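You operate a simulated robot arm through the tools that you are given. There is no shell and no other tool. Be economical: measure what you need, move in short steps, check, and stop when the job is done.

You run a simulated robot arm. Do the job below in one go: nothing can be reset, and whatever is moved stays where it is left.

JOB
Press block 65 in the vacuum press at 0.6 bar.
Fine: lid shut, both latches on; leave the pump running, dial and valve as set.
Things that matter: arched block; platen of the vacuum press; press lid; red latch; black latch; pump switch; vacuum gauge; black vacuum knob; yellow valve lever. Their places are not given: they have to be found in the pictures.

The check looks at the end state, three seconds after you hand in, the way a careful person would. Anything else that was tipped, shoved, dropped, spilled or broken makes it a failure. Lids that push on must go on centred and level and be pressed home; caps that screw on are set level and turned clockwise until they are tight.

ROBOT AND FRAMES
A 7-joint arm with a two-finger parallel gripper, fixed in place. Base frame: the origin is at the foot of the arm, x ahead of it, y to its left, z up. Lengths are in mm, angles in degrees, forces in N, time in s.
Its first joint turns from -66.0 to 66.0 degrees. Payload 1.57 kg.
The TCP is the grasp point between the finger pads, 30 mm short of the fingertips. In the tool frame z runs along the fingers and y along their closing line. Largest opening 110 mm; finger width 24, thickness 12; the body of the gripper, 48 by 112 mm, starts 78 mm behind the TCP.
Orientation is told as [roll, pitch, yaw] about the base's x, y, z axes, in that order, counted from this pose: with the fingers straight down and closing along the base's y, the tool's x points along the base's -x, its y along +y and its z along -z.

CONTROLS
- The arm moves only by the tool drive_tool. Its argument "rows" is a list that holds one entry, the list of rows, each a list of 7 numbers: the shift along the base's x, y, z in mm, then the turn, a rotation vector about the base's x, y, z in degrees, then the gripper command, from -1 (fully open) to 1 (shut), values between in proportion. In form: [[[x, y, z, rx, ry, rz, fingers], ...]]. A call has 1 to 10 rows; each row is the pose to reach, as a shift and turn from the pose commanded when the call began. Rows are played at 5 a second. More than 50 mm and 8.6 degrees between two rows, or a gripper value outside its range, and nothing of the call is played. Where a pose cannot be reached the arm comes as near as it can. A force on the tool above 70 N (or 10 N above the force at the start of the call, whichever is more), or a blocked arm, ends the call early, and 0.2 s more pass. Each finger travels about 108 mm/s and halts on what it meets, pressing with about 32 N; the grip force reading is that of the motor and also rises with nothing between the fingers. The clock runs only during rows and for 0.2 s after the last one: add rows that repeat a pose to give the fingers time. The reply holds the time, the measured pose of the TCP, the force on the tool along the base axes, the opening and the grip force, in the units named above and with some noise.
- Cameras (640 x 400 px; columns grow to the right, rows downward): "scene" is fixed at [158.1, -386.5, 1406]; the picture's right is [0.84, -0.54, 0.00], its down [-0.29, -0.45, -0.84] and it looks along [0.46, 0.71, -0.53] (base axes); focal length 214 px, centre (320, 200). "wrist" rides on the gripper at [70, 16, -141] in the tool frame; the picture's right is [-0.23, 0.97, 0.00], its down [-0.85, -0.20, -0.48] and it looks along [-0.47, -0.11, 0.88] (tool axes); focal length 222 px, centre (320, 200).
- camera(camera): a new picture of that camera. The clock stands still meanwhile.
- locate(camera, pixels): for up to 12 pixels [column, row] of the newest picture of that camera ("zoom" is the newest enlarged one), the place [x, y, z] in the base frame of the surface seen there, good to about 2 mm. The clock stands still meanwhile.
- zoom(camera, box): a new picture of the part [left, top, right, bottom] of that camera's present view, enlarged. The clock stands still meanwhile.
- sign_off(): hands the job in; it is judged then, once.

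Go step by step. Measure first, check grasps and placings, and put right what went wrong. The budget is 80 turns and 54 pictures, counting those below and the enlarged ones. Unless the task says otherwise, let go and move clear before handing in, and close with one line.

The tools are called after "Call:" as name(argument=value, ...) on one line, values as JSON. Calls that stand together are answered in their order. drive_tool: Moves the arm, as the interface text tells. Its arguments: {"type":"object","properties":{"rows":{"type":"array","items":{"type":"array","items":{"type":"array","items":{"type":"number"}}}}},"required":["rows"]} The other tools are called the same way: camera (camera) takes a picture; locate (camera, pixels) gives the place of the surface under pixels of a picture; zoom (camera, box) takes an enlarged picture of a part of a camera's view; sign_off () hands the job in.

At the start:

```text
time: 0.0
position: [359.0, 35.9, 1323.1]
tcp_rot: [0.0, 0.1, 0.0]
wrist_force: [-0.7, 0.0, 1.2]
gripper_width: 110.4
grip_force: 0.0
```

scene: 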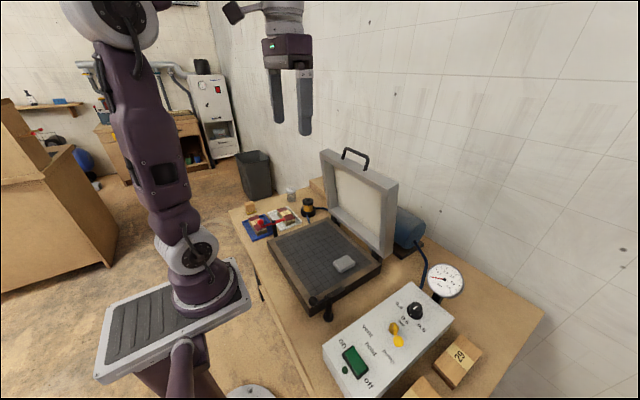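
wrist: 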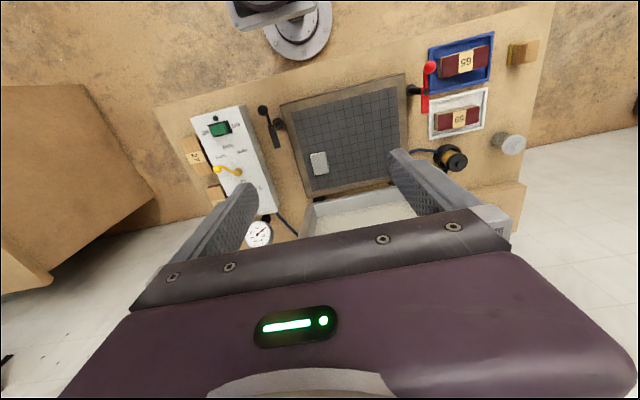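

The wrist picture shows two trays with red blocks (about 465,62 and 458,118), the platen with a grey item at (319,163), and the control box. I'll zoom in on these to read the labels.

Call:
zoom(camera="wrist", box=[400, 20, 560, 180])

Call:
zoom(camera="wrist", box=[170, 90, 330, 250])

Call:
zoom(camera="scene", box=[310, 250, 490, 400])

Call:
zoom(camera="scene", box=[225, 140, 415, 330])

```text
2.50 times, centred on (480, 100) of wrist
```

zoom: 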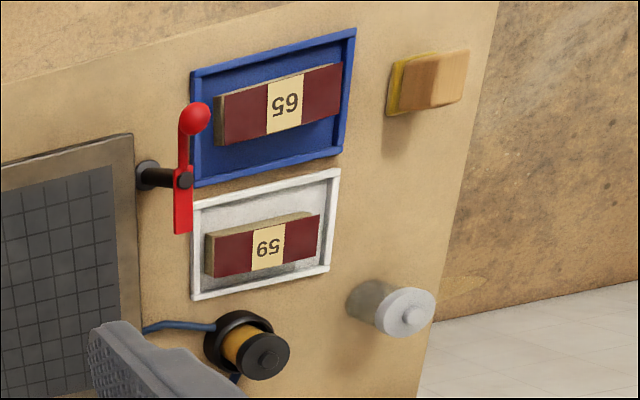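

```text
2.50 times, centred on (250, 170) of wrist
```

zoom: 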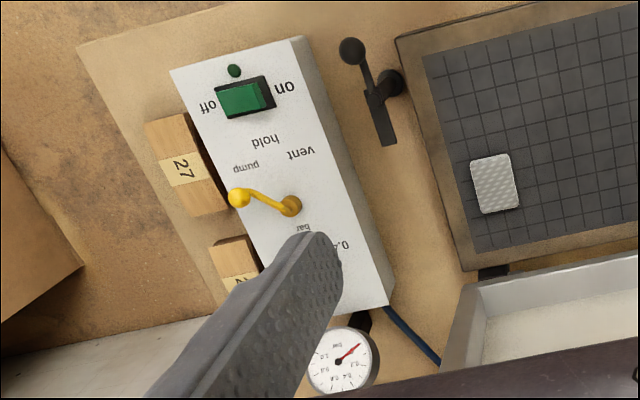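

```text
2.67 times, centred on (400, 325) of scene
```

zoom: 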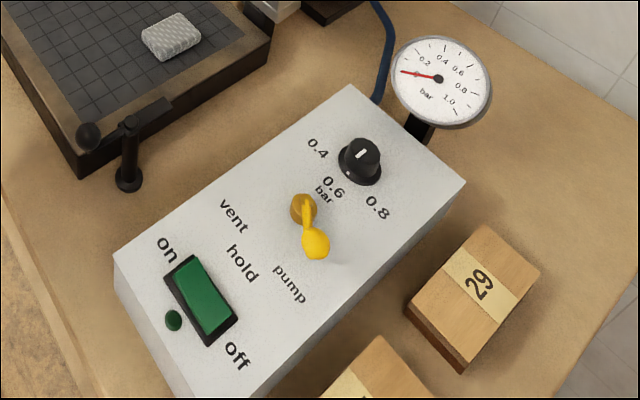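

```text
2.11 times, centred on (320, 235) of scene
```

zoom: 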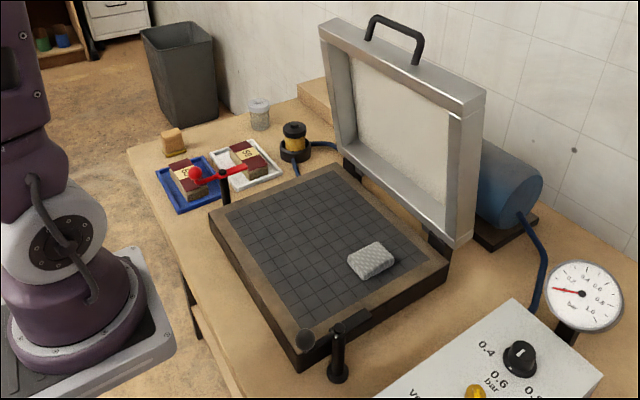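

The labels look upside-down in the wrist view, so I need closer views of both blocks, the grey item and the latches.

Call:
zoom(camera="scene", box=[235, 195, 315, 245])

Call:
zoom(camera="wrist", box=[420, 30, 500, 80])

Call:
zoom(camera="wrist", box=[420, 85, 500, 135])

Call:
zoom(camera="scene", box=[290, 230, 410, 330])

```text
8.00 times, centred on (275, 220) of scene
```

zoom: 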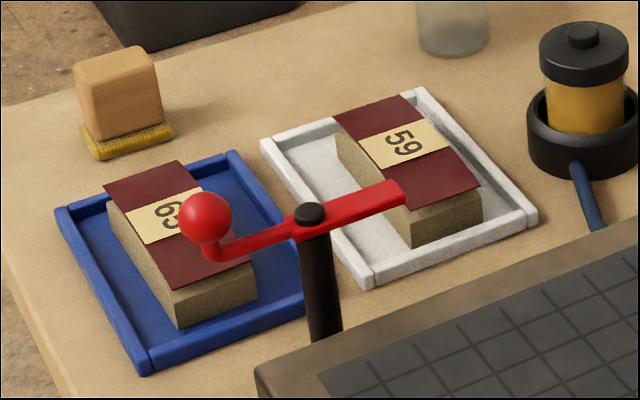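

```text
8.00 times, centred on (460, 55) of wrist
```

zoom: 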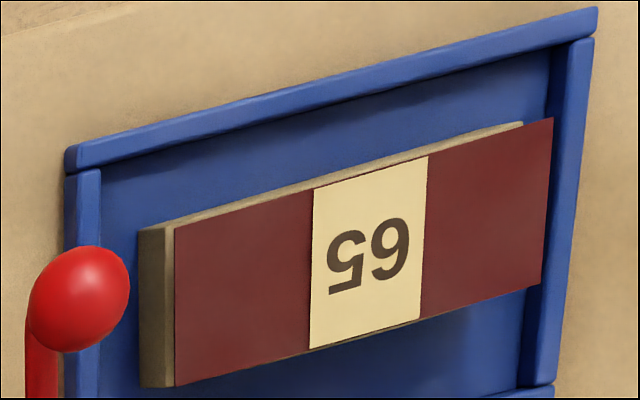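

```text
8.00 times, centred on (460, 110) of wrist
```

zoom: 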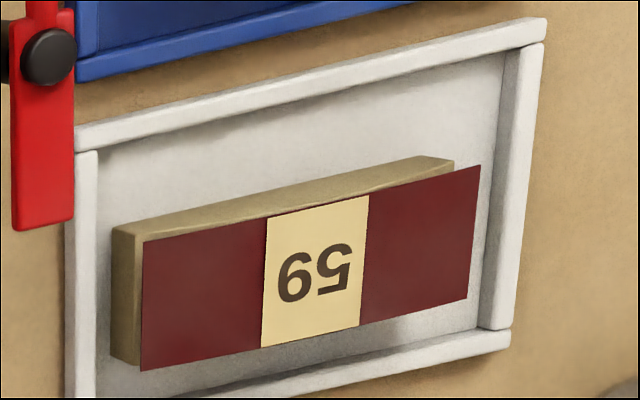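

```text
4.00 times, centred on (350, 280) of scene
```

zoom: 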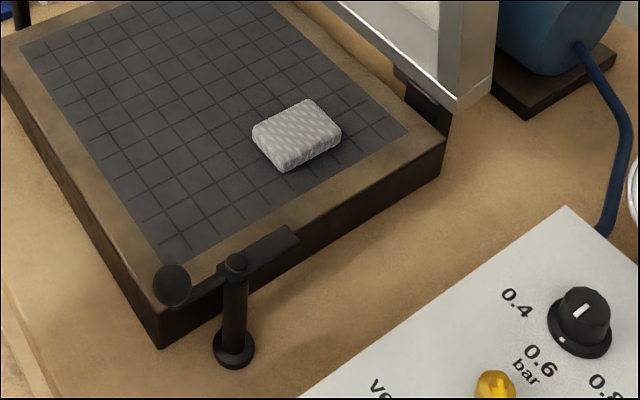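

Block 65 sits in the blue tray. Next I measure the block, tray, platen, grey pad, lid, latches and panel features.

Call:
locate(camera="scene", pixels=[[271, 247], [331, 308], [381, 262], [324, 222], [345, 264], [398, 182], [394, 253], [320, 152], [342, 150], [367, 157], [325, 287], [327, 320]])

Call:
locate(camera="wrist", pixels=[[442, 61], [488, 48], [488, 65], [444, 77], [465, 62], [429, 67], [424, 106], [263, 110], [273, 142], [217, 170], [243, 171], [221, 129]])

Call:
zoom(camera="scene", box=[385, 290, 445, 350])

```text
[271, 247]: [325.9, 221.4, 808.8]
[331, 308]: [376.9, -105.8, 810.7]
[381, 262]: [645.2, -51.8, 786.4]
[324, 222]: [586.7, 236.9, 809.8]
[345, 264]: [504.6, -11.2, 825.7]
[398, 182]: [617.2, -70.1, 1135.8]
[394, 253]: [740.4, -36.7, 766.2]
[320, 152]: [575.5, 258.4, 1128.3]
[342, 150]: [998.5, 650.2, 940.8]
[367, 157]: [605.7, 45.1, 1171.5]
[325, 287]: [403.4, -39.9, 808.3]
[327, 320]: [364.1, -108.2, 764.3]
```

```text
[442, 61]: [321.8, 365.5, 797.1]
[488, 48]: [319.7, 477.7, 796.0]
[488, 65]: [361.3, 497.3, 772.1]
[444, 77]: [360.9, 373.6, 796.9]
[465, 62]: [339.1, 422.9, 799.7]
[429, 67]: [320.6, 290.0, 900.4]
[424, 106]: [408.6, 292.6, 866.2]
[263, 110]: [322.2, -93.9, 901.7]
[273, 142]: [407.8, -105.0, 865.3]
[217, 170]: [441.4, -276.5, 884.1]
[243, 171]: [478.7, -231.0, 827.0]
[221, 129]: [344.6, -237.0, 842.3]
```

```text
6.67 times, centred on (415, 320) of scene
```

zoom: 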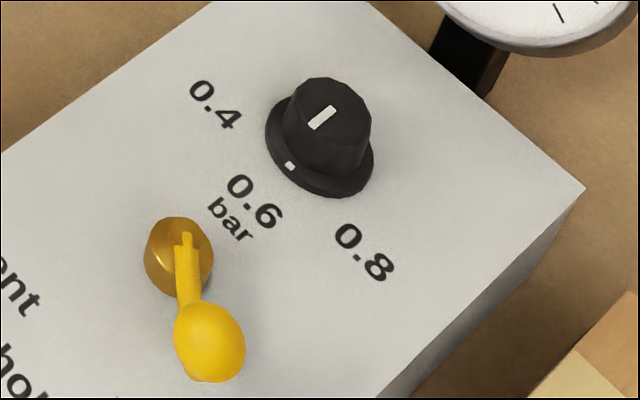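

The knob's white line and skirt dot (290,166 in zoom) point between 0.4 and 0.6. I'll measure exact angles for the knob, and the lever.

Call:
locate(camera="zoom", pixels=[[290, 166], [311, 126], [333, 108], [215, 105], [255, 200], [363, 252], [268, 138], [370, 165], [330, 195], [186, 238], [210, 340], [180, 285]])

Call:
drive_tool(rows=[[[0, -40, 0, 0, 0, 0, -1], [0, -80, 0, 0, 0, 0, -1], [0, -120, 0, 0, 0, 0, -1], [-10, -160, -20, 0, 0, 0, -1], [-20, -200, -40, 0, 0, 0, -1], [-30, -230, -70, 0, 0, 0, -1], [-40, -250, -110, 0, 0, 0, -1], [-50, -260, -150, 0, 0, 0, -1], [-50, -260, -190, 0, 0, 0, -1], [-50, -260, -190, 0, 0, 0, -1]]])

Call:
camera(camera="wrist")

```text
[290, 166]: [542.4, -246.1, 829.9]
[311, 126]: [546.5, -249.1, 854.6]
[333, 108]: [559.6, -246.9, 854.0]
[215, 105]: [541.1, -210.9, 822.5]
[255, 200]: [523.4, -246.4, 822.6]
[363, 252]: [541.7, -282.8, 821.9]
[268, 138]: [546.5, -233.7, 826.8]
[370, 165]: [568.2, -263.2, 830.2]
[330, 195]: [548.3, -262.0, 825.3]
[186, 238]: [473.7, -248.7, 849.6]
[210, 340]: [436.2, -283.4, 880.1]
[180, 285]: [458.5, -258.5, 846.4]
```

```text
time: 2.2
position: [309.0, -222.0, 1131.1]
tcp_rot: [-0.1, 0.0, 0.0]
wrist_force: [-0.6, 1.0, -0.2]
gripper_width: 110.0
grip_force: 0.1
```

```text
42 pictures are left
```

wrist: 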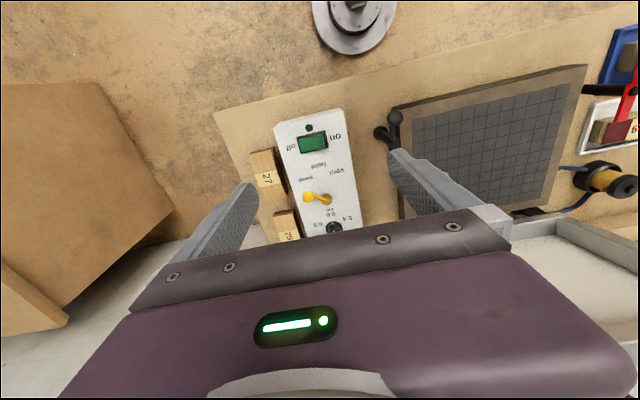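

The knob line appears close to the 0.6 direction (-x); I'll zoom on the panel from here to verify the knob and lever.

Call:
zoom(camera="wrist", box=[270, 105, 366, 165])

Call:
locate(camera="zoom", pixels=[[320, 20], [165, 280], [470, 200], [320, 240], [250, 270], [370, 225]])

Call:
zoom(camera="wrist", box=[286, 155, 366, 235])

Call:
locate(camera="wrist", pixels=[[338, 171], [318, 165], [308, 178], [308, 198], [326, 199], [298, 148], [323, 138], [309, 127], [336, 228], [330, 132]])

```text
6.67 times, centred on (318, 135) of wrist
```

zoom: 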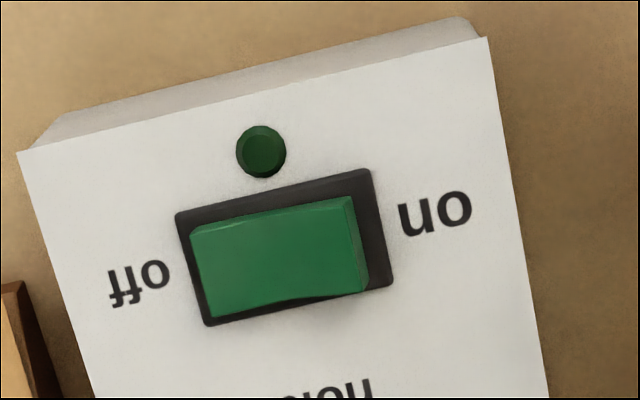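

```text
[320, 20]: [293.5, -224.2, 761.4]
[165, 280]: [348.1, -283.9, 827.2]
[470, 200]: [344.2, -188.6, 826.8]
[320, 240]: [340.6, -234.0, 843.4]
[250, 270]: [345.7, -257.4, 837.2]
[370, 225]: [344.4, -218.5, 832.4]
```

```text
5.00 times, centred on (326, 195) of wrist
```

zoom: 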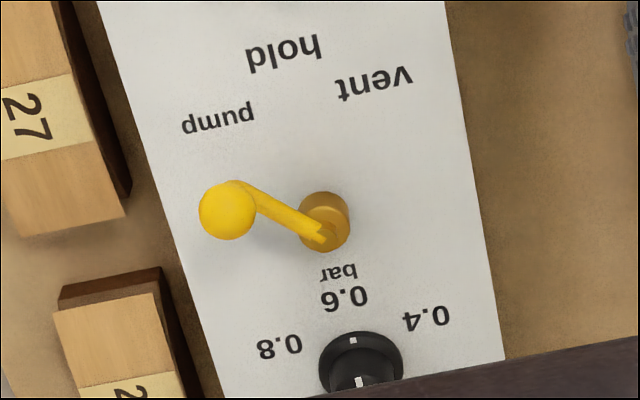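

```text
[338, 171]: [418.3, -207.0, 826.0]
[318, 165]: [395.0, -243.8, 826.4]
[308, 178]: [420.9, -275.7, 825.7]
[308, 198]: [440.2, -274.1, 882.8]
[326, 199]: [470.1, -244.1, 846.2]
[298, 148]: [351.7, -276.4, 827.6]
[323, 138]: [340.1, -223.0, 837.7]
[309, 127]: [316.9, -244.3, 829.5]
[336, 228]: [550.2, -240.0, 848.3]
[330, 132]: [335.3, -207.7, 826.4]
```

The rocker's on end (y≈-220) is raised and the lamp is dark, the lever is at pump, and the dial dot looks lined up with 0.6. First I'll clear the grey pad, so I move above the platen for a closer look.

Call:
drive_tool(rows=[[[15, 40, -5, 0, 0, 0, -1], [30, 80, -15, 0, 0, 0, -1], [45, 120, -30, 0, 0, 0, -1], [60, 155, -50, 0, 0, 0, -1], [75, 185, -80, 0, 0, 0, -1], [90, 200, -110, 0, 0, 0, -1], [100, 205, -130, 0, 0, 0, -1], [100, 205, -130, 0, 0, 0, -1]]])

Call:
camera(camera="wrist")

```text
time: 4.0
position: [409.2, -19.4, 1002.8]
tcp_rot: [-0.1, 0.0, 0.0]
wrist_force: [-0.3, -0.5, 0.0]
gripper_width: 109.9
grip_force: 0.0
```

```text
39 pictures are left
```

wrist: 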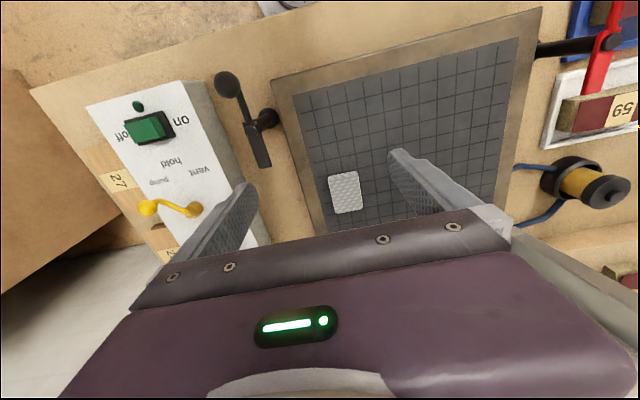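

Call:
locate(camera="wrist", pixels=[[330, 178], [356, 172], [362, 208], [336, 212], [346, 192], [276, 82], [541, 10], [228, 85], [246, 118], [266, 118], [260, 165], [310, 231]])

Call:
zoom(camera="wrist", box=[200, 60, 380, 230])

```text
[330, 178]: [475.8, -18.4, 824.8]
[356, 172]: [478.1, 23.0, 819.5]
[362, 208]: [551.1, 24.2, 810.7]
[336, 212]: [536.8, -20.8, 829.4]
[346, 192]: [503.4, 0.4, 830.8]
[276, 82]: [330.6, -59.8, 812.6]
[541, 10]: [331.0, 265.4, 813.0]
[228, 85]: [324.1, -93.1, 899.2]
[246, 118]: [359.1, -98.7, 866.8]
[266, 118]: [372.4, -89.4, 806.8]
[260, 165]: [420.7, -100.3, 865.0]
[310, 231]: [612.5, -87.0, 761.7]
```

```text
2.35 times, centred on (290, 145) of wrist
```

zoom: 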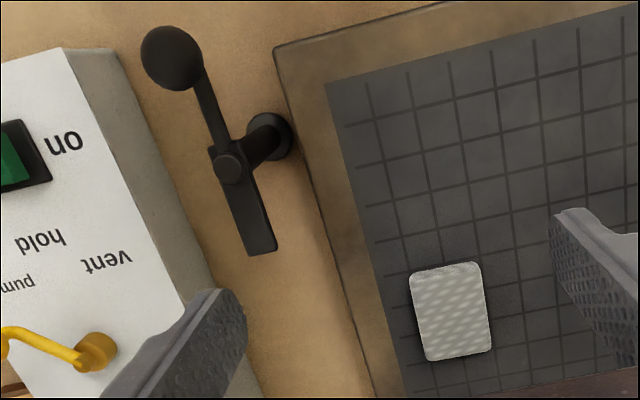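

The pad is centred near (505, 1), top z≈830, on the platen at ≈812. I'll grip it across y, then check.

Call:
drive_tool(rows=[[[35, 10, 0, 0, 0, 0, -0.6], [70, 20, -20, 0, 0, 0, -0.4], [96, 21, -60, 0, 0, 0, -0.3], [96, 21, -100, 0, 0, 0, -0.3], [96, 21, -135, 0, 0, 0, -0.3], [96, 21, -155, 0, 0, 0, -0.3], [96, 21, -155, 0, 0, 0, 1], [96, 21, -155, 0, 0, 0, 1], [96, 21, -155, 0, 0, 0, 1]]])

```text
time: 6.0
position: [505.6, 0.2, 846.3]
tcp_rot: [-0.1, 0.0, 0.0]
wrist_force: [-1.0, 0.2, -0.6]
gripper_width: 46.4
grip_force: 31.9
```

The pad is held (46 mm). I'll lift it and set it on the bare bench between the press and the control box at about (535,-122).

Call:
drive_tool(rows=[[[0, 0, 30, 0, 0, 0, 1], [0, 0, 60, 0, 0, 0, 1], [10, -40, 60, 0, 0, 0, 1], [20, -80, 60, 0, 0, 0, 1], [30, -122, 50, 0, 0, 0, 1], [30, -122, 20, 0, 0, 0, 1], [30, -122, 20, 0, 0, 0, 1]]])

Call:
camera(camera="scene")

```text
time: 7.6
position: [533.1, -120.5, 868.2]
tcp_rot: [0.0, 0.0, 0.0]
wrist_force: [0.6, 0.1, 0.2]
gripper_width: 46.6
grip_force: 32.5
```

```text
37 pictures are left
```

scene: 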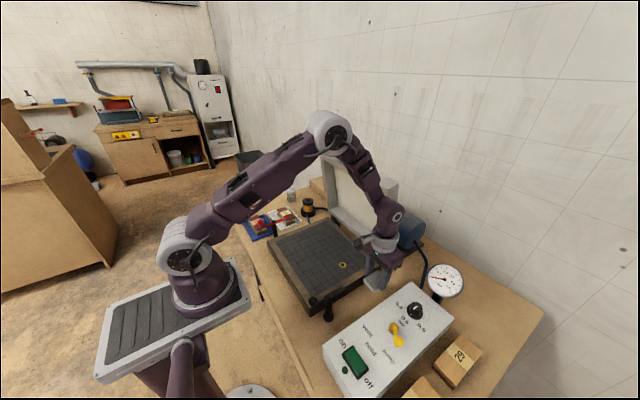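

Under the pad there was a small orange thing on the platen (343,264). First I'll lower the pad to the bench, release and rise.

Call:
drive_tool(rows=[[[0, 0, -35, 0, 0, 0, 1], [0, 0, -60, 0, 0, 0, 1], [0, 0, -69, 0, 0, 0, 1], [0, 0, -69, 0, 0, 0, 0.1], [0, 0, -69, 0, 0, 0, -0.1], [0, 0, -30, 0, 0, 0, -0.1], [0, 0, 15, 0, 0, 0, -0.1], [0, 0, 60, 0, 0, 0, -0.1]]])

Call:
drive_tool(rows=[[[-20, 35, 20, 0, 0, 0, -0.3], [-45, 70, 30, 0, 0, 0, -0.5], [-70, 105, 30, 0, 0, 0, -0.5], [-90, 120, 30, 0, 0, 0, -0.5], [-90, 120, 30, 0, 0, 0, -0.5]]])

Call:
camera(camera="wrist")

Call:
zoom(camera="scene", box=[310, 230, 400, 300])

```text
time: 9.4
position: [533.5, -119.8, 929.2]
tcp_rot: [0.0, 0.0, 0.1]
wrist_force: [-0.5, 0.5, 0.1]
gripper_width: 60.4
grip_force: 0.2
```

```text
time: 10.6
position: [444.2, 0.3, 957.7]
tcp_rot: [0.0, -0.1, 0.1]
wrist_force: [0.2, -0.1, 0.4]
gripper_width: 82.5
grip_force: 0.0
```

```text
36 pictures are left
```

wrist: 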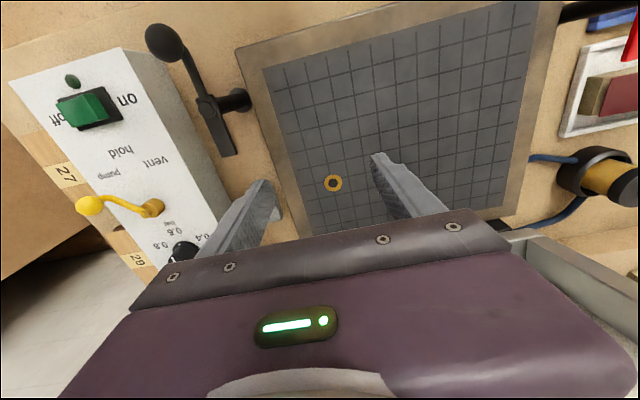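

```text
5.71 times, centred on (355, 265) of scene
```

zoom: 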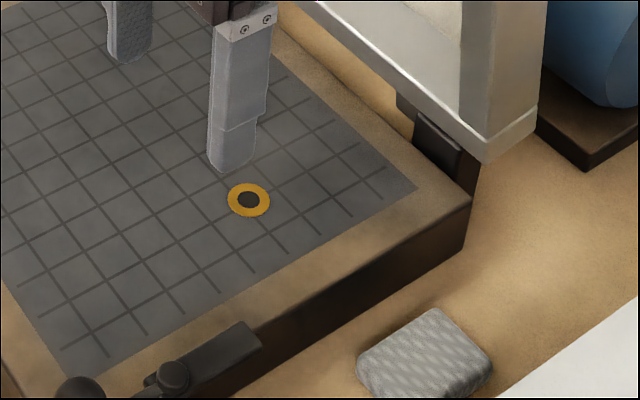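

The ring at (333,183) in the wrist view may be a vacuum port, with the woven pad being its breather. I'll measure it and the pad.

Call:
zoom(camera="wrist", box=[313, 168, 353, 198])

Call:
locate(camera="zoom", pixels=[[320, 200], [220, 200], [420, 200], [320, 95], [320, 310], [100, 200]])

Call:
zoom(camera="scene", box=[340, 260, 400, 300])

Call:
locate(camera="zoom", pixels=[[380, 215], [240, 235], [400, 165], [290, 300], [500, 230], [410, 300]])

```text
13.33 times, centred on (333, 183) of wrist
```

zoom: 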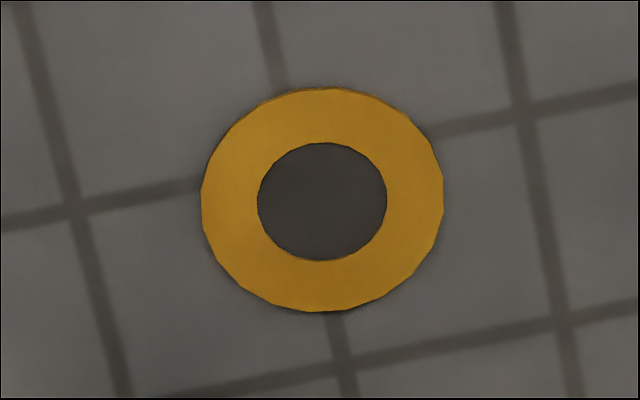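

```text
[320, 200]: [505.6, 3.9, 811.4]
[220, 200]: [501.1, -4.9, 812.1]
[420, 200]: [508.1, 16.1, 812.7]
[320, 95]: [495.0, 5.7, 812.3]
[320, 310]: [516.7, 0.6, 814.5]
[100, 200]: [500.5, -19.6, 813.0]
```

```text
10.00 times, centred on (370, 280) of scene
```

zoom: 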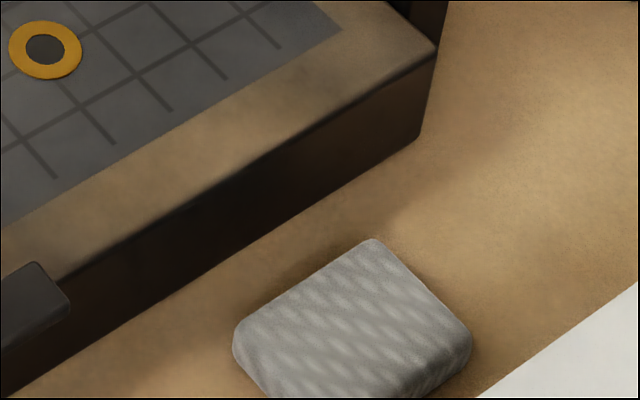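

```text
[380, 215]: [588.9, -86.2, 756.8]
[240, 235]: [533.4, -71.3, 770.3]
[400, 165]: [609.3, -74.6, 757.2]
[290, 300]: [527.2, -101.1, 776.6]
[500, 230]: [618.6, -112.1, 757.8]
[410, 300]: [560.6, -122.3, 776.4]
```

It's a flush port ring in the platen, with the woven pad centred exactly on it: clearly a breather that belongs there. I'll put the pad back exactly where it was and keep the block off it.

Call:
drive_tool(rows=[[[25, -35, 0, 0, 0, 0, -0.1], [50, -70, 0, 0, 0, 0, -0.1], [75, -105, 0, 0, 0, 0, -0.1], [89, -120, -30, 0, 0, 0, -0.1], [89, -120, -75, 0, 0, 0, -0.1], [89, -120, -120, 0, 0, 0, -0.1], [89, -120, -160, 0, 0, 0, -0.1], [89, -120, -160, 0, 0, 0, 1], [89, -120, -160, 0, 0, 0, 1], [89, -120, -160, 0, 0, 0, 1]]])

Call:
drive_tool(rows=[[[0, 0, 40, 0, 0, 0, 1], [0, 0, 85, 0, 0, 0, 1], [0, 0, 120, 0, 0, 0, 1], [-10, 40, 120, 0, 0, 0, 1], [-20, 80, 120, 0, 0, 0, 1], [-28, 121, 110, 0, 0, 0, 1], [-28, 121, 80, 0, 0, 0, 1], [-28, 121, 60, 0, 0, 0, 1], [-28, 121, 50.5, 0, 0, 0, 1], [-28, 121, 50.5, 0, 0, 0, 1]]])

```text
time: 12.8
position: [534.0, -118.8, 794.6]
tcp_rot: [0.0, 0.0, 0.0]
wrist_force: [-2.0, -2.4, 10.9]
gripper_width: 46.5
grip_force: 32.3
```

```text
time: 15.0
position: [504.9, 1.5, 847.4]
tcp_rot: [0.0, 0.1, 0.0]
wrist_force: [-0.5, -0.8, -0.3]
gripper_width: 46.5
grip_force: 32.2
```

The pad is held just above the port; I'll lower the last few mm and release.

Call:
drive_tool(rows=[[[0, 0, -2, 0, 0, 0, 1], [0, 0, -3, 0, 0, 0, 1], [0, 0, -3, 0, 0, 0, 0], [0, 0, -3, 0, 0, 0, -0.1], [0, 0, 40, 0, 0, 0, -0.1], [0, 0, 85, 0, 0, 0, -0.1], [0, 0, 130, 0, 0, 0, -0.1]]])

Call:
zoom(camera="scene", box=[310, 230, 400, 300])

```text
time: 16.6
position: [507.3, -1.2, 977.9]
tcp_rot: [-0.1, -0.1, -0.1]
wrist_force: [0.0, -0.8, 0.2]
gripper_width: 60.3
grip_force: 0.1
```

```text
5.71 times, centred on (355, 265) of scene
```

zoom: 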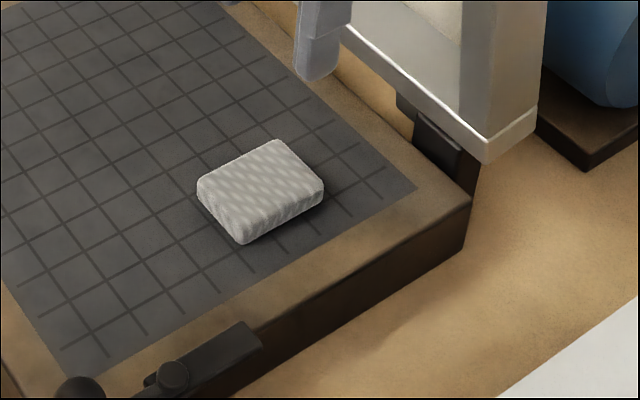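

The breather is back on its port. Now I go above block 65.

Call:
drive_tool(rows=[[[-30, 40, 20, 0, 0, 0, -0.5], [-60, 85, 30, 0, 0, 0, -1], [-90, 130, 30, 0, 0, 0, -1], [-115, 175, 30, 0, 0, 0, -1], [-140, 220, 30, 0, 0, 0, -1], [-160, 265, 30, 0, 0, 0, -1], [-175, 310, 30, 0, 0, 0, -1], [-190, 355, 20, 0, 0, 0, -1], [-200, 395, 0, 0, 0, 0, -1], [-200, 395, 0, 0, 0, 0, -1]]])

Call:
camera(camera="wrist")

```text
refused: row 1 steps farther than a row can; nothing moved
```

```text
31 pictures are left
```

wrist: 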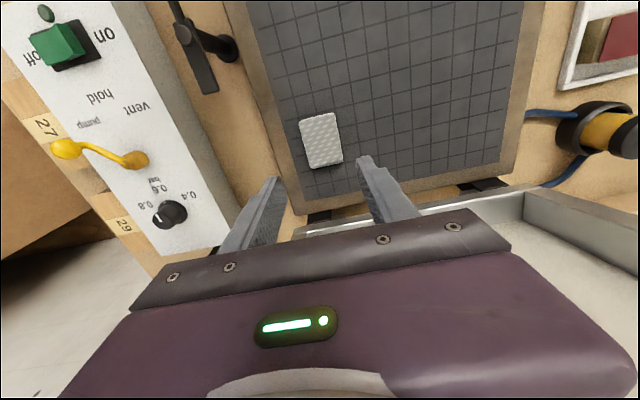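

The step was too big; meanwhile this view shows the knob well, so I zoom on it and move with smaller steps.

Call:
zoom(camera="wrist", box=[120, 160, 220, 240])

Call:
drive_tool(rows=[[[-20, 40, 10, 0, 0, 0, -0.5], [-40, 80, 20, 0, 0, 0, -1], [-60, 120, 20, 0, 0, 0, -1], [-80, 160, 20, 0, 0, 0, -1], [-100, 200, 20, 0, 0, 0, -1], [-120, 240, 20, 0, 0, 0, -1], [-140, 280, 20, 0, 0, 0, -1], [-160, 320, 10, 0, 0, 0, -1], [-180, 360, 0, 0, 0, 0, -1], [-200, 400, 0, 0, 0, 0, -1]]])

Call:
camera(camera="wrist")

```text
5.00 times, centred on (170, 200) of wrist
```

zoom: 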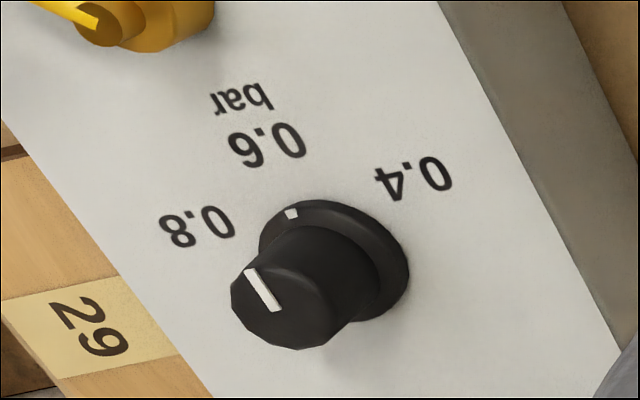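

```text
time: 18.8
position: [305.4, 402.6, 979.5]
tcp_rot: [-0.1, 0.0, -0.1]
wrist_force: [-0.8, 1.2, -0.1]
gripper_width: 109.7
grip_force: 0.0
```

```text
29 pictures are left
```

wrist: 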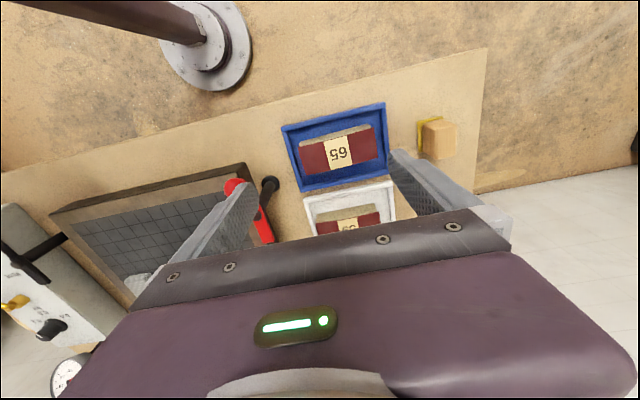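

I now measure block 65's corners in this view (297-378, 125-175).

Call:
zoom(camera="wrist", box=[276, 95, 396, 195])

Call:
locate(camera="wrist", pixels=[[299, 144], [372, 127], [376, 160], [305, 175], [339, 153], [284, 125], [384, 104], [387, 170], [302, 191], [232, 187], [264, 208], [264, 235]])

```text
4.00 times, centred on (336, 145) of wrist
```

zoom: 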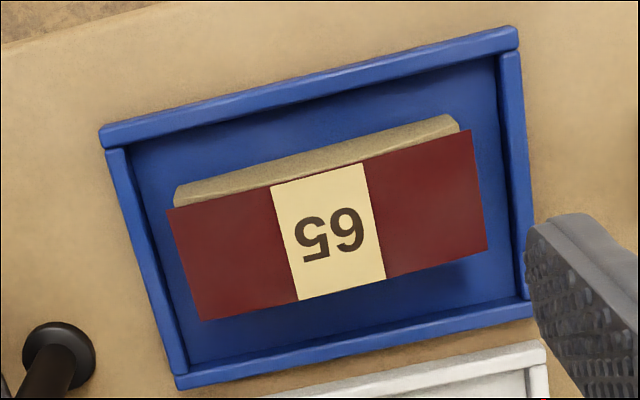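

```text
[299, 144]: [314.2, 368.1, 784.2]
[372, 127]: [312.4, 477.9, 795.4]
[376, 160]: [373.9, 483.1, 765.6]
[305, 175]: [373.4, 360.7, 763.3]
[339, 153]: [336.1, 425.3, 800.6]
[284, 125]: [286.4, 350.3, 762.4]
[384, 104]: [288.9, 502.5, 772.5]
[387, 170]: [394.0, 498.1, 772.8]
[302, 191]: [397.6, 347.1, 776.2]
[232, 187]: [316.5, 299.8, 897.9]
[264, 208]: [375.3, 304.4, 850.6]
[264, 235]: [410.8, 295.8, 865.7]
```

I'll pin down the veneer corners and the block's side in the enlarged picture before grasping.

Call:
locate(camera="zoom", pixels=[[175, 215], [465, 138], [480, 245], [208, 312], [325, 145], [325, 165], [185, 190], [320, 185], [345, 285], [300, 335], [150, 250], [225, 250]])

Call:
zoom(camera="scene", box=[240, 205, 290, 240])

```text
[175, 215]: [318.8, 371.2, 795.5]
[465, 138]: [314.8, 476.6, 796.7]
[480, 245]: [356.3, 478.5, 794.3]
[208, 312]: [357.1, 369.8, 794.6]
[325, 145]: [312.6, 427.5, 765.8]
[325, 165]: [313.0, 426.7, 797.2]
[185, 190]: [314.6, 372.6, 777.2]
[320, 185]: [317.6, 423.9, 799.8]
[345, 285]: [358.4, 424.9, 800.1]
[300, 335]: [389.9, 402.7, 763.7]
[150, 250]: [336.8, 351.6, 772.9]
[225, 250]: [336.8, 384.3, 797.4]
```

```text
11.43 times, centred on (265, 222) of scene
```

zoom: 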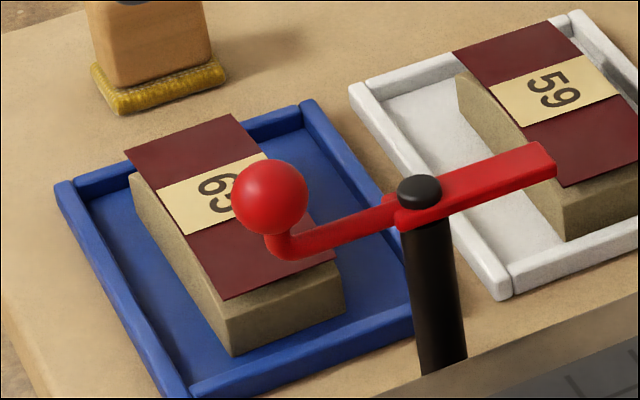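

The block spans x 315–359, y 370–478, top ≈797–800, slightly arched. I'll turn the gripper 90° so that it closes across x and centre it over (337,424).

Call:
drive_tool(rows=[[[3, 2, 0, 0, 0, 8.5, -1], [6, 4, 0, 0, 0, 17, -1], [9, 6, 0, 0, 0, 25.5, -1], [12, 8, 0, 0, 0, 34, -1], [15, 10, 0, 0, 0, 42.5, -1], [18, 12, 0, 0, 0, 51, -1], [21, 14, 0, 0, 0, 59.5, -1], [24, 17, 0, 0, 0, 68, -0.8], [28, 20, 0, 0, 0, 76.5, -0.5], [32, 21, 0, 0, 0, 85, -0.2]]])

Call:
drive_tool(rows=[[[0, 0, -10, 0, 0, 5, -0.16], [0, 0, -30, 0, 0, 5, -0.16], [0, 0, -50, 0, 0, 5, -0.16], [0, 0, -50, 0, 0, 5, -0.16]]])

Call:
camera(camera="wrist")

```text
time: 21.0
position: [338.1, 423.3, 978.5]
tcp_rot: [0.0, 0.0, 85.1]
wrist_force: [0.1, -0.1, -1.2]
gripper_width: 66.1
grip_force: 0.1
```

```text
time: 22.0
position: [337.8, 421.7, 927.1]
tcp_rot: [0.0, 0.0, 90.0]
wrist_force: [0.4, 0.8, -0.3]
gripper_width: 63.9
grip_force: 0.1
```

```text
26 pictures are left
```

wrist: 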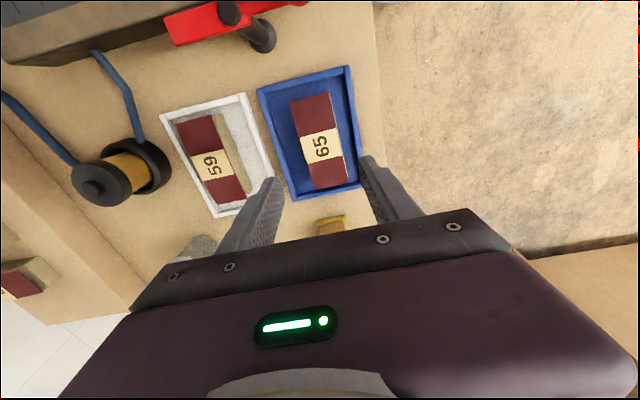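

The fingers are either side of block 65. Going down and gripping.

Call:
drive_tool(rows=[[[0, 1, -40, 0, 0, 0, -0.16], [0, 1, -80, 0, 0, 0, -0.16], [0, 1, -110, 0, 0, 0, -0.16], [0, 1, -120, 0, 0, 0, -0.16], [0, 1, -120, 0, 0, 0, 1], [0, 1, -120, 0, 0, 0, 1], [0, 1, -120, 0, 0, 0, 1]]])

Call:
drive_tool(rows=[[[0, 0, 30, 0, 0, 0, 1], [0, 0, 75, 0, 0, 0, 1], [0, 0, 120, 0, 0, 0, 1], [0, 0, 170, 0, 0, 0, 1], [0, 0, 170, 0, 0, 0, 1]]])

Call:
zoom(camera="scene", box=[220, 130, 320, 230])

```text
time: 23.6
position: [337.7, 424.0, 808.2]
tcp_rot: [0.0, 0.1, 89.9]
wrist_force: [0.2, 0.9, 1.3]
gripper_width: 47.4
grip_force: 32.1
```

```text
time: 24.8
position: [336.2, 420.7, 980.5]
tcp_rot: [0.0, 0.0, 90.0]
wrist_force: [-0.1, -0.2, -1.9]
gripper_width: 47.1
grip_force: 32.2
```

```text
4.00 times, centred on (270, 180) of scene
```

zoom: 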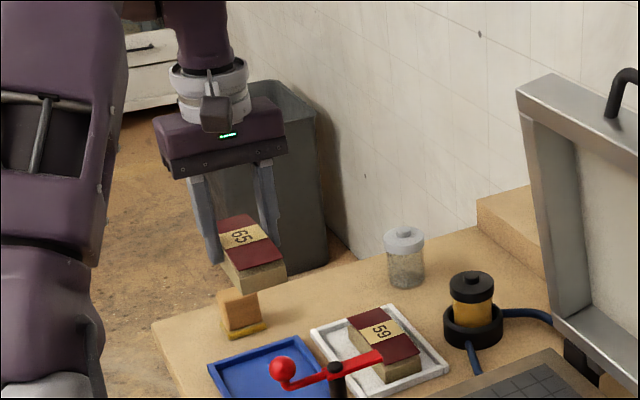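

Block 65 is held firmly (47 mm). I carry it over the platen to about (478,125), clear of the breather.

Call:
drive_tool(rows=[[[18, -37, 0, 0, 0, 0, 1], [36, -74, 0, 0, 0, 0, 1], [54, -111, 0, 0, 0, 0, 1], [72, -148, 0, 0, 0, 0, 1], [90, -185, 0, 0, 0, 0, 1], [108, -222, 0, 0, 0, 0, 1], [125, -259, 0, 0, 0, 0, 1], [142, -296, -10, 0, 0, 0, 1], [142, -296, -50, 0, 0, 0, 1], [142, -296, -90, 0, 0, 0, 1]]])

Call:
drive_tool(rows=[[[0, 0, -15, 0, 0, 0, 1], [0, 0, -25, 0, 0, 0, 1], [0, 0, -31, 0, 0, 0, 1], [0, 0, -33, 0, 0, 0, 1], [0, 0, -33, 0, 0, 0, 1]]])

Call:
zoom(camera="scene", box=[260, 180, 400, 300])

```text
time: 27.0
position: [478.8, 126.8, 887.3]
tcp_rot: [0.0, 0.0, 90.0]
wrist_force: [-0.6, -0.1, -0.9]
gripper_width: 47.3
grip_force: 32.4
```

```text
time: 28.2
position: [480.9, 126.3, 854.4]
tcp_rot: [-0.1, 0.0, 90.0]
wrist_force: [-4.0, -2.1, 18.2]
gripper_width: 47.3
grip_force: 31.8
```

```text
3.33 times, centred on (330, 240) of scene
```

zoom: 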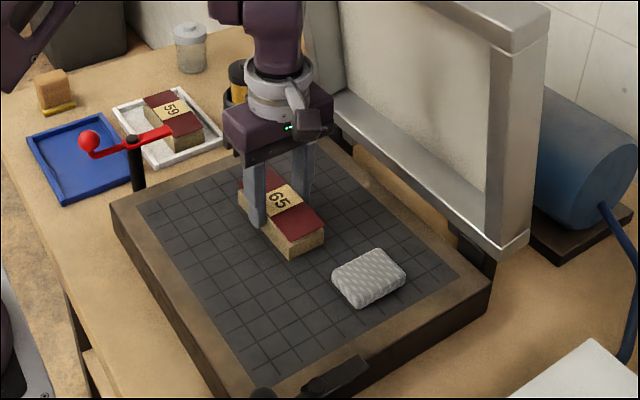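

The block is on the platen (18 N upward). Release, rise, and look at the lid handle.

Call:
drive_tool(rows=[[[0, 0, 1, 0, 0, 0, 0], [0, 0, 1, 0, 0, 0, -0.2], [0, 0, 20, 0, 0, 0, -0.2], [0, 0, 60, 0, 0, 0, -0.2], [0, 0, 105, 0, 0, 0, -0.2], [0, -10, 150, 0, 0, 0, -0.2], [-30, -40, 175, 0, 0, 0, -0.2], [-60, -60, 205, 0, 0, 0, -0.2], [-90, -70, 240, 0, 0, 0, -0.2], [-110, -80, 280, 0, 0, 0, -0.2]]])

Call:
camera(camera="scene")

Call:
zoom(camera="scene", box=[300, 140, 420, 270])

```text
time: 30.4
position: [370.0, 49.6, 1133.8]
tcp_rot: [0.0, 0.1, 89.9]
wrist_force: [0.3, -0.2, 0.3]
gripper_width: 65.9
grip_force: 0.0
```

```text
23 pictures are left
```

scene: 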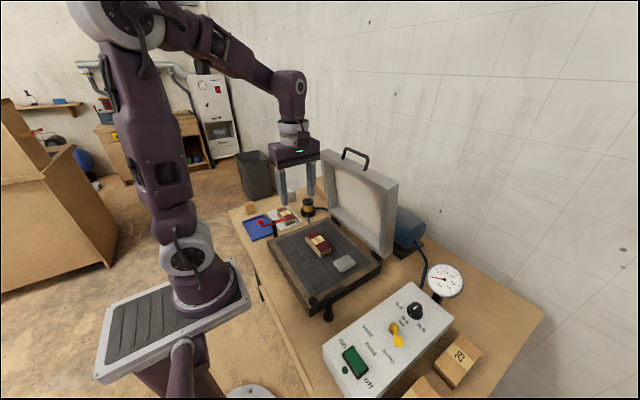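

```text
3.08 times, centred on (360, 205) of scene
```

zoom: 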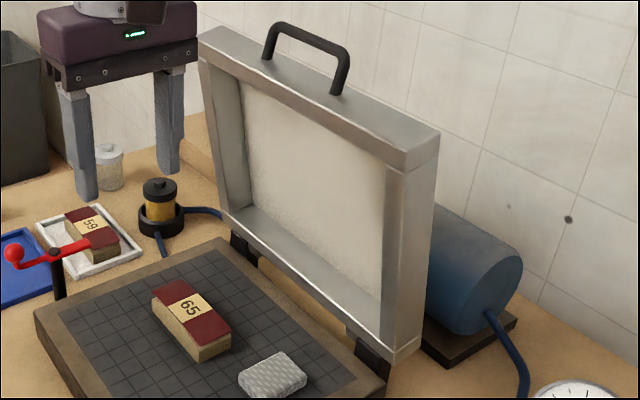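

Call:
locate(camera="zoom", pixels=[[281, 25], [308, 39], [338, 52], [267, 55], [338, 88], [202, 60], [388, 168], [436, 133], [225, 28], [395, 355], [325, 130], [228, 200]])

Call:
locate(camera="scene", pixels=[[398, 180], [382, 258], [397, 240], [363, 218], [327, 157], [319, 243], [333, 198]])

```text
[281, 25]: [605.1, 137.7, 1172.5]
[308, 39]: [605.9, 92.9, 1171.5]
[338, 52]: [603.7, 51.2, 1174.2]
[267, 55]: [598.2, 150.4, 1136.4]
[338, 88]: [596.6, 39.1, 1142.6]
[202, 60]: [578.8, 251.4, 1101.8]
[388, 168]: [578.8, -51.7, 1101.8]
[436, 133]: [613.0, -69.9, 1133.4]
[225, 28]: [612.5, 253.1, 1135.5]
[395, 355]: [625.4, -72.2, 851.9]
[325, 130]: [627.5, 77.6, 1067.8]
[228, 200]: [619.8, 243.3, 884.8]
```

```text
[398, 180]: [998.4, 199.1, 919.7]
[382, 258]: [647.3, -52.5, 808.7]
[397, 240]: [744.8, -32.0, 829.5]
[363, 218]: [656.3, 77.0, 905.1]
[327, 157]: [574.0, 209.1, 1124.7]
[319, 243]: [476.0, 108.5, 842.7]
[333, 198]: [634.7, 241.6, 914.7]
```

The handle bar lies along y at about (605, 94, 1168), the lid leans slightly forward, with its hinge near (645, 815). I'll move above the handle with fingers closing along x.

Call:
drive_tool(rows=[[[0, 0, 45, 0, 0, 0, -0.2], [10, 10, 91, 0, 0, 0, -0.2], [50, 20, 95, 0, 0, 0, -0.2], [95, 30, 95, 0, 0, 0, -0.2], [140, 44, 95, 0, 0, 0, -0.2], [185, 44, 95, 0, 0, 0, -0.2], [220, 44, 95, 0, 0, 0, -0.2], [235, 44, 95, 0, 0, 0, -0.2], [235, 44, 95, 0, 0, 0, -0.2]]])

Call:
zoom(camera="scene", box=[290, 70, 420, 200])

```text
time: 32.4
position: [576.2, 92.9, 1221.4]
tcp_rot: [0.0, 0.0, 90.0]
wrist_force: [-0.4, -0.8, -0.3]
gripper_width: 66.2
grip_force: 0.0
out of reach, approached as far as the arm can: row 7, 8, 9
```

```text
3.08 times, centred on (355, 135) of scene
```

zoom: 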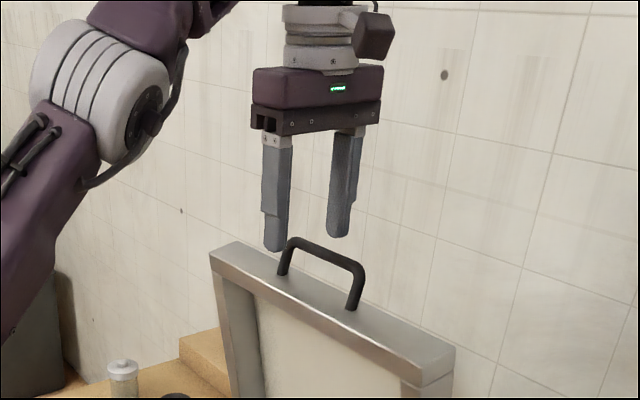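

The arm ran out of reach at x≈576. I'll tilt the tool so the fingers point forward-down, which gains reach.

Call:
drive_tool(rows=[[[-10, 0, 0, 0, -7, 0, -0.2], [-20, 0, 0, 0, -14, 0, -0.2], [-20, 0, 0, 0, -21, 0, -0.2], [-20, 0, 0, 0, -26, 0, -0.2], [-20, 0, 0, 0, -26, 0, -0.2]]])

```text
time: 33.6
position: [556.8, 92.8, 1220.4]
tcp_rot: [-26.1, -0.1, 89.9]
wrist_force: [1.1, -0.2, -0.2]
gripper_width: 66.2
grip_force: 0.0
```

The tilted pose is reachable. I'll line up, narrow the fingers to 40 mm and approach along the tool axis to straddle the bar.

Call:
drive_tool(rows=[[[12, 1, 0, 0, 0, 0, 0.27], [22, 1, 0, 0, 0, 0, 0.27], [22, 1, 0, 0, 0, 0, 0.27], [29, 1, -14, 0, 0, 0, 0.27], [36, 1, -28, 0, 0, 0, 0.27], [42, 1, -40, 0, 0, 0, 0.27], [42, 1, -40, 0, 0, 0, 0.27]]])

Call:
zoom(camera="scene", box=[310, 110, 400, 190])

```text
time: 35.2
position: [599.5, 94.2, 1179.8]
tcp_rot: [-26.0, -0.1, 90.1]
wrist_force: [0.8, -0.1, -1.0]
gripper_width: 40.3
grip_force: 0.1
```

```text
5.00 times, centred on (355, 150) of scene
```

zoom: 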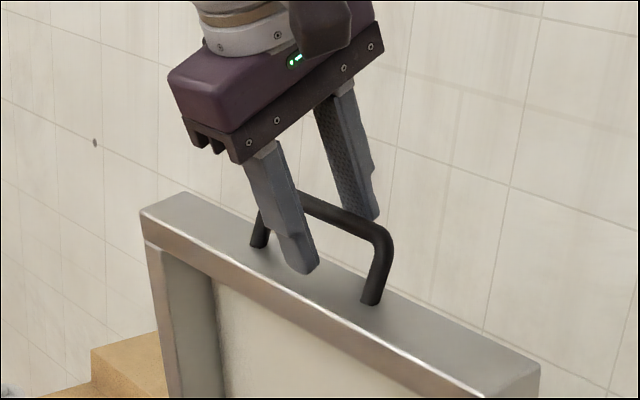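

The fingers straddle the bar. Closing on it.

Call:
drive_tool(rows=[[[0, 0, 0, 0, 0, 0, 1], [0, 0, 0, 0, 0, 0, 1], [0, 0, 0, 0, 0, 0, 1]]])

```text
time: 36.0
position: [599.8, 93.7, 1180.7]
tcp_rot: [-26.0, 0.0, 90.1]
wrist_force: [-0.3, 0.0, 11.3]
gripper_width: 11.8
grip_force: 29.2
```

The bar is gripped (11.8 mm). I start swinging the lid gently along its arc.

Call:
drive_tool(rows=[[[-12, 0, -1.5, 0, 0, 0, 1], [-24.3, 0, -3.6, 0, 0, 0, 1], [-36, 0, -6, 0, 0, 0, 1], [-48.4, 0, -9, 0, 0, 0, 1], [-60, 0, -12.2, 0, 0, 0, 1], [-72, 0, -15.9, 0, 0, 0, 1]]])

```text
time: 37.4
position: [527.5, 92.9, 1163.8]
tcp_rot: [-25.9, -0.1, 90.1]
wrist_force: [-6.1, 0.9, 21.4]
gripper_width: 11.7
grip_force: 29.0
```

There's ~20 N pressing radially, so the true arc is slightly larger; I'll continue with a small correction and untilt gradually.

Call:
drive_tool(rows=[[[-11.2, 0, -2.2, 0, 2, 0, 1], [-22.3, 0, -6.2, 0, 4, 0, 1], [-33, 0, -11, 0, 6, 0, 1], [-43.5, 0, -16.2, 0, 8, 0, 1], [-54, 0, -21.8, 0, 10, 0, 1], [-64.2, 0, -27.7, 0, 12, 0, 1], [-74, 0, -34, 0, 14, 0, 1], [-83.7, 0, -40.6, 0, 16, 0, 1]]])

```text
time: 39.2
position: [443.6, 93.7, 1121.8]
tcp_rot: [-10.0, 0.0, 90.1]
wrist_force: [-0.4, 2.8, 3.3]
gripper_width: 11.6
grip_force: 29.2
```

Forces are low now and the lid follows. Continuing the arc.

Call:
drive_tool(rows=[[[-10, 0, -7, 0, 1, 0, 1], [-19.3, 0, -14.5, 0, 2, 0, 1], [-28.8, 0, -22.3, 0, 3, 0, 1], [-37.6, 0, -30.5, 0, 4, 0, 1], [-46.3, 0, -39, 0, 5, 0, 1], [-54.7, 0, -47.7, 0, 6, 0, 1], [-62.8, 0, -56.8, 0, 7, 0, 1], [-70.4, 0, -66.2, 0, 8, 0, 1], [-77.9, 0, -75.8, 0, 9, 0, 1], [-84.9, 0, -85.7, 0, 10, 0, 1]]])

```text
time: 41.4
position: [359.1, 93.3, 1036.2]
tcp_rot: [0.1, 0.0, 90.0]
wrist_force: [-16.0, 12.7, 13.5]
gripper_width: 11.8
grip_force: 29.0
```

Still following; the lid tugs slightly toward -x, so I widen the arc by 2 mm and continue.

Call:
drive_tool(rows=[[[-8, 0, -10.1, 0, 0, 0, 1], [-15.6, 0, -20.6, 0, 0, 0, 1], [-21.8, 0, -31.2, 0, 0, 0, 1], [-27.7, 0, -42, 0, 0, 0, 1], [-33.2, 0, -53, 0, 0, 0, 1], [-38.3, 0, -64.3, 0, 0, 0, 1], [-43, 0, -75.6, 0, 0, 0, 1], [-47.3, 0, -87.2, 0, 0, 0, 1], [-51.3, 0, -98.9, 0, 0, 0, 1]]])

Call:
camera(camera="scene")

```text
time: 43.4
position: [308.9, 93.4, 939.3]
tcp_rot: [0.0, 0.0, 90.1]
wrist_force: [-1.7, -0.9, 1.6]
gripper_width: 11.7
grip_force: 29.0
```

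```text
19 pictures are left
```

scene: 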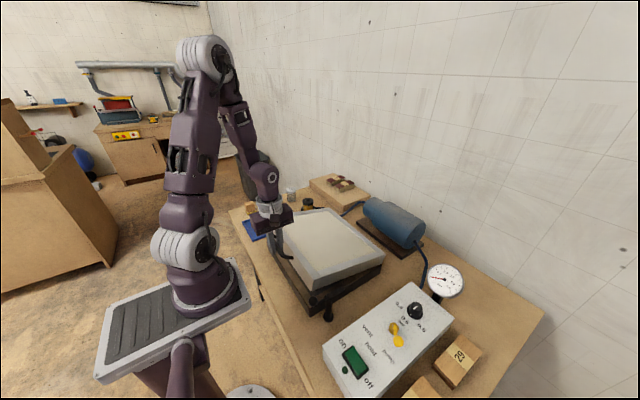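

The lid is nearly down with tiny forces. Finish the arc.

Call:
drive_tool(rows=[[[-3.4, 0, -11.8, 0, 0, 0, 1], [-6.6, 0, -23.7, 0, 0, 0, 1], [-9.2, 0, -35.7, 0, 0, 0, 1], [-11.5, 0, -47.8, 0, 0, 0, 1], [-13.3, 0, -60, 0, 0, 0, 1], [-14.7, 0, -72.3, 0, 0, 0, 1], [-15.2, 0, -78.5, 0, 0, 0, 1], [-15.6, 0, -84.6, 0, 0, 0, 1], [-15.6, 0, -84.6, 0, 0, 0, 1]]])

Call:
zoom(camera="scene", box=[240, 190, 400, 330])

```text
time: 45.4
position: [290.0, 94.1, 855.3]
tcp_rot: [0.1, 0.0, 90.0]
wrist_force: [-19.6, -1.7, 23.6]
gripper_width: 11.7
grip_force: 28.8
```

```text
2.86 times, centred on (320, 260) of scene
```

zoom: 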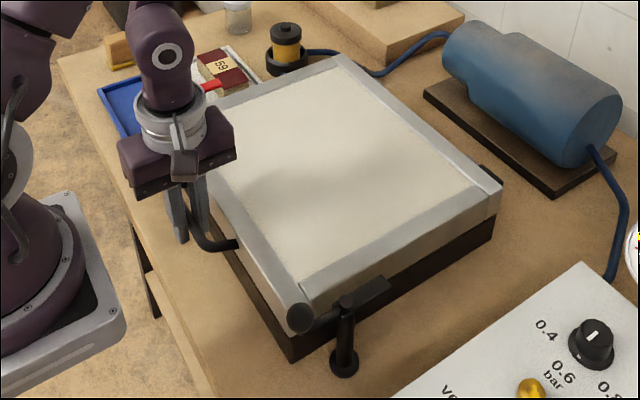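

The lid looks shut; I'll press 3 mm further, then open slightly and rise clear.

Call:
drive_tool(rows=[[[0, 0, -3, 0, 0, 0, 1], [0, 0, -3, 0, 0, 0, 1], [0, 0, 0, 0, 0, 0, 0.6], [0, 0, 0, 0, 0, 0, 0.6], [0, 0, 30, 0, 0, 0, 0.6], [0, 0, 75, 0, 0, 0, 0.6], [0, 0, 120, 0, 0, 0, 0.6], [10, 0, 160, 0, 0, 0, 0.6]]])

Call:
zoom(camera="scene", box=[250, 190, 400, 330])

Call:
locate(camera="zoom", pixels=[[290, 270], [200, 140], [340, 60], [475, 185], [255, 215], [272, 318], [312, 298], [345, 285], [325, 290], [310, 370], [320, 345], [190, 85]])

```text
time: 47.2
position: [304.8, 94.7, 1015.4]
tcp_rot: [0.0, 0.0, 90.0]
wrist_force: [-0.7, -0.4, -0.4]
gripper_width: 22.2
grip_force: 0.0
```

```text
2.86 times, centred on (325, 260) of scene
```

zoom: 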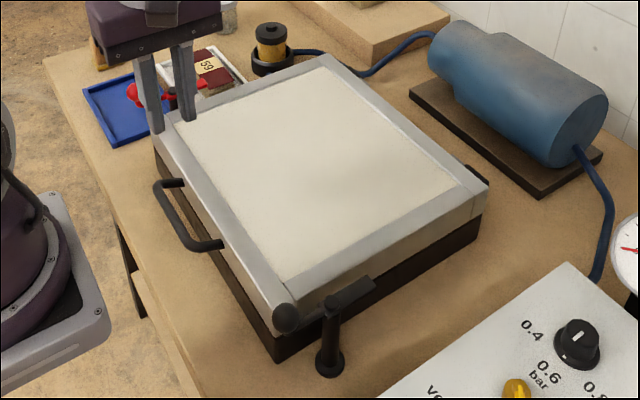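

```text
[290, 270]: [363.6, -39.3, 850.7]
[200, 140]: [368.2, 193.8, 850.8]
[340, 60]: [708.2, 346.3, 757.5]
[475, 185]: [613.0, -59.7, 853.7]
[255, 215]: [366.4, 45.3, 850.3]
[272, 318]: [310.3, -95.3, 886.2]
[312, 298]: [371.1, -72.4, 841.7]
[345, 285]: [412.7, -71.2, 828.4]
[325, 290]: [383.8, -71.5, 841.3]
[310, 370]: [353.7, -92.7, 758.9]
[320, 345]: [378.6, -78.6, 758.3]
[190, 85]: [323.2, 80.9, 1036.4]
```

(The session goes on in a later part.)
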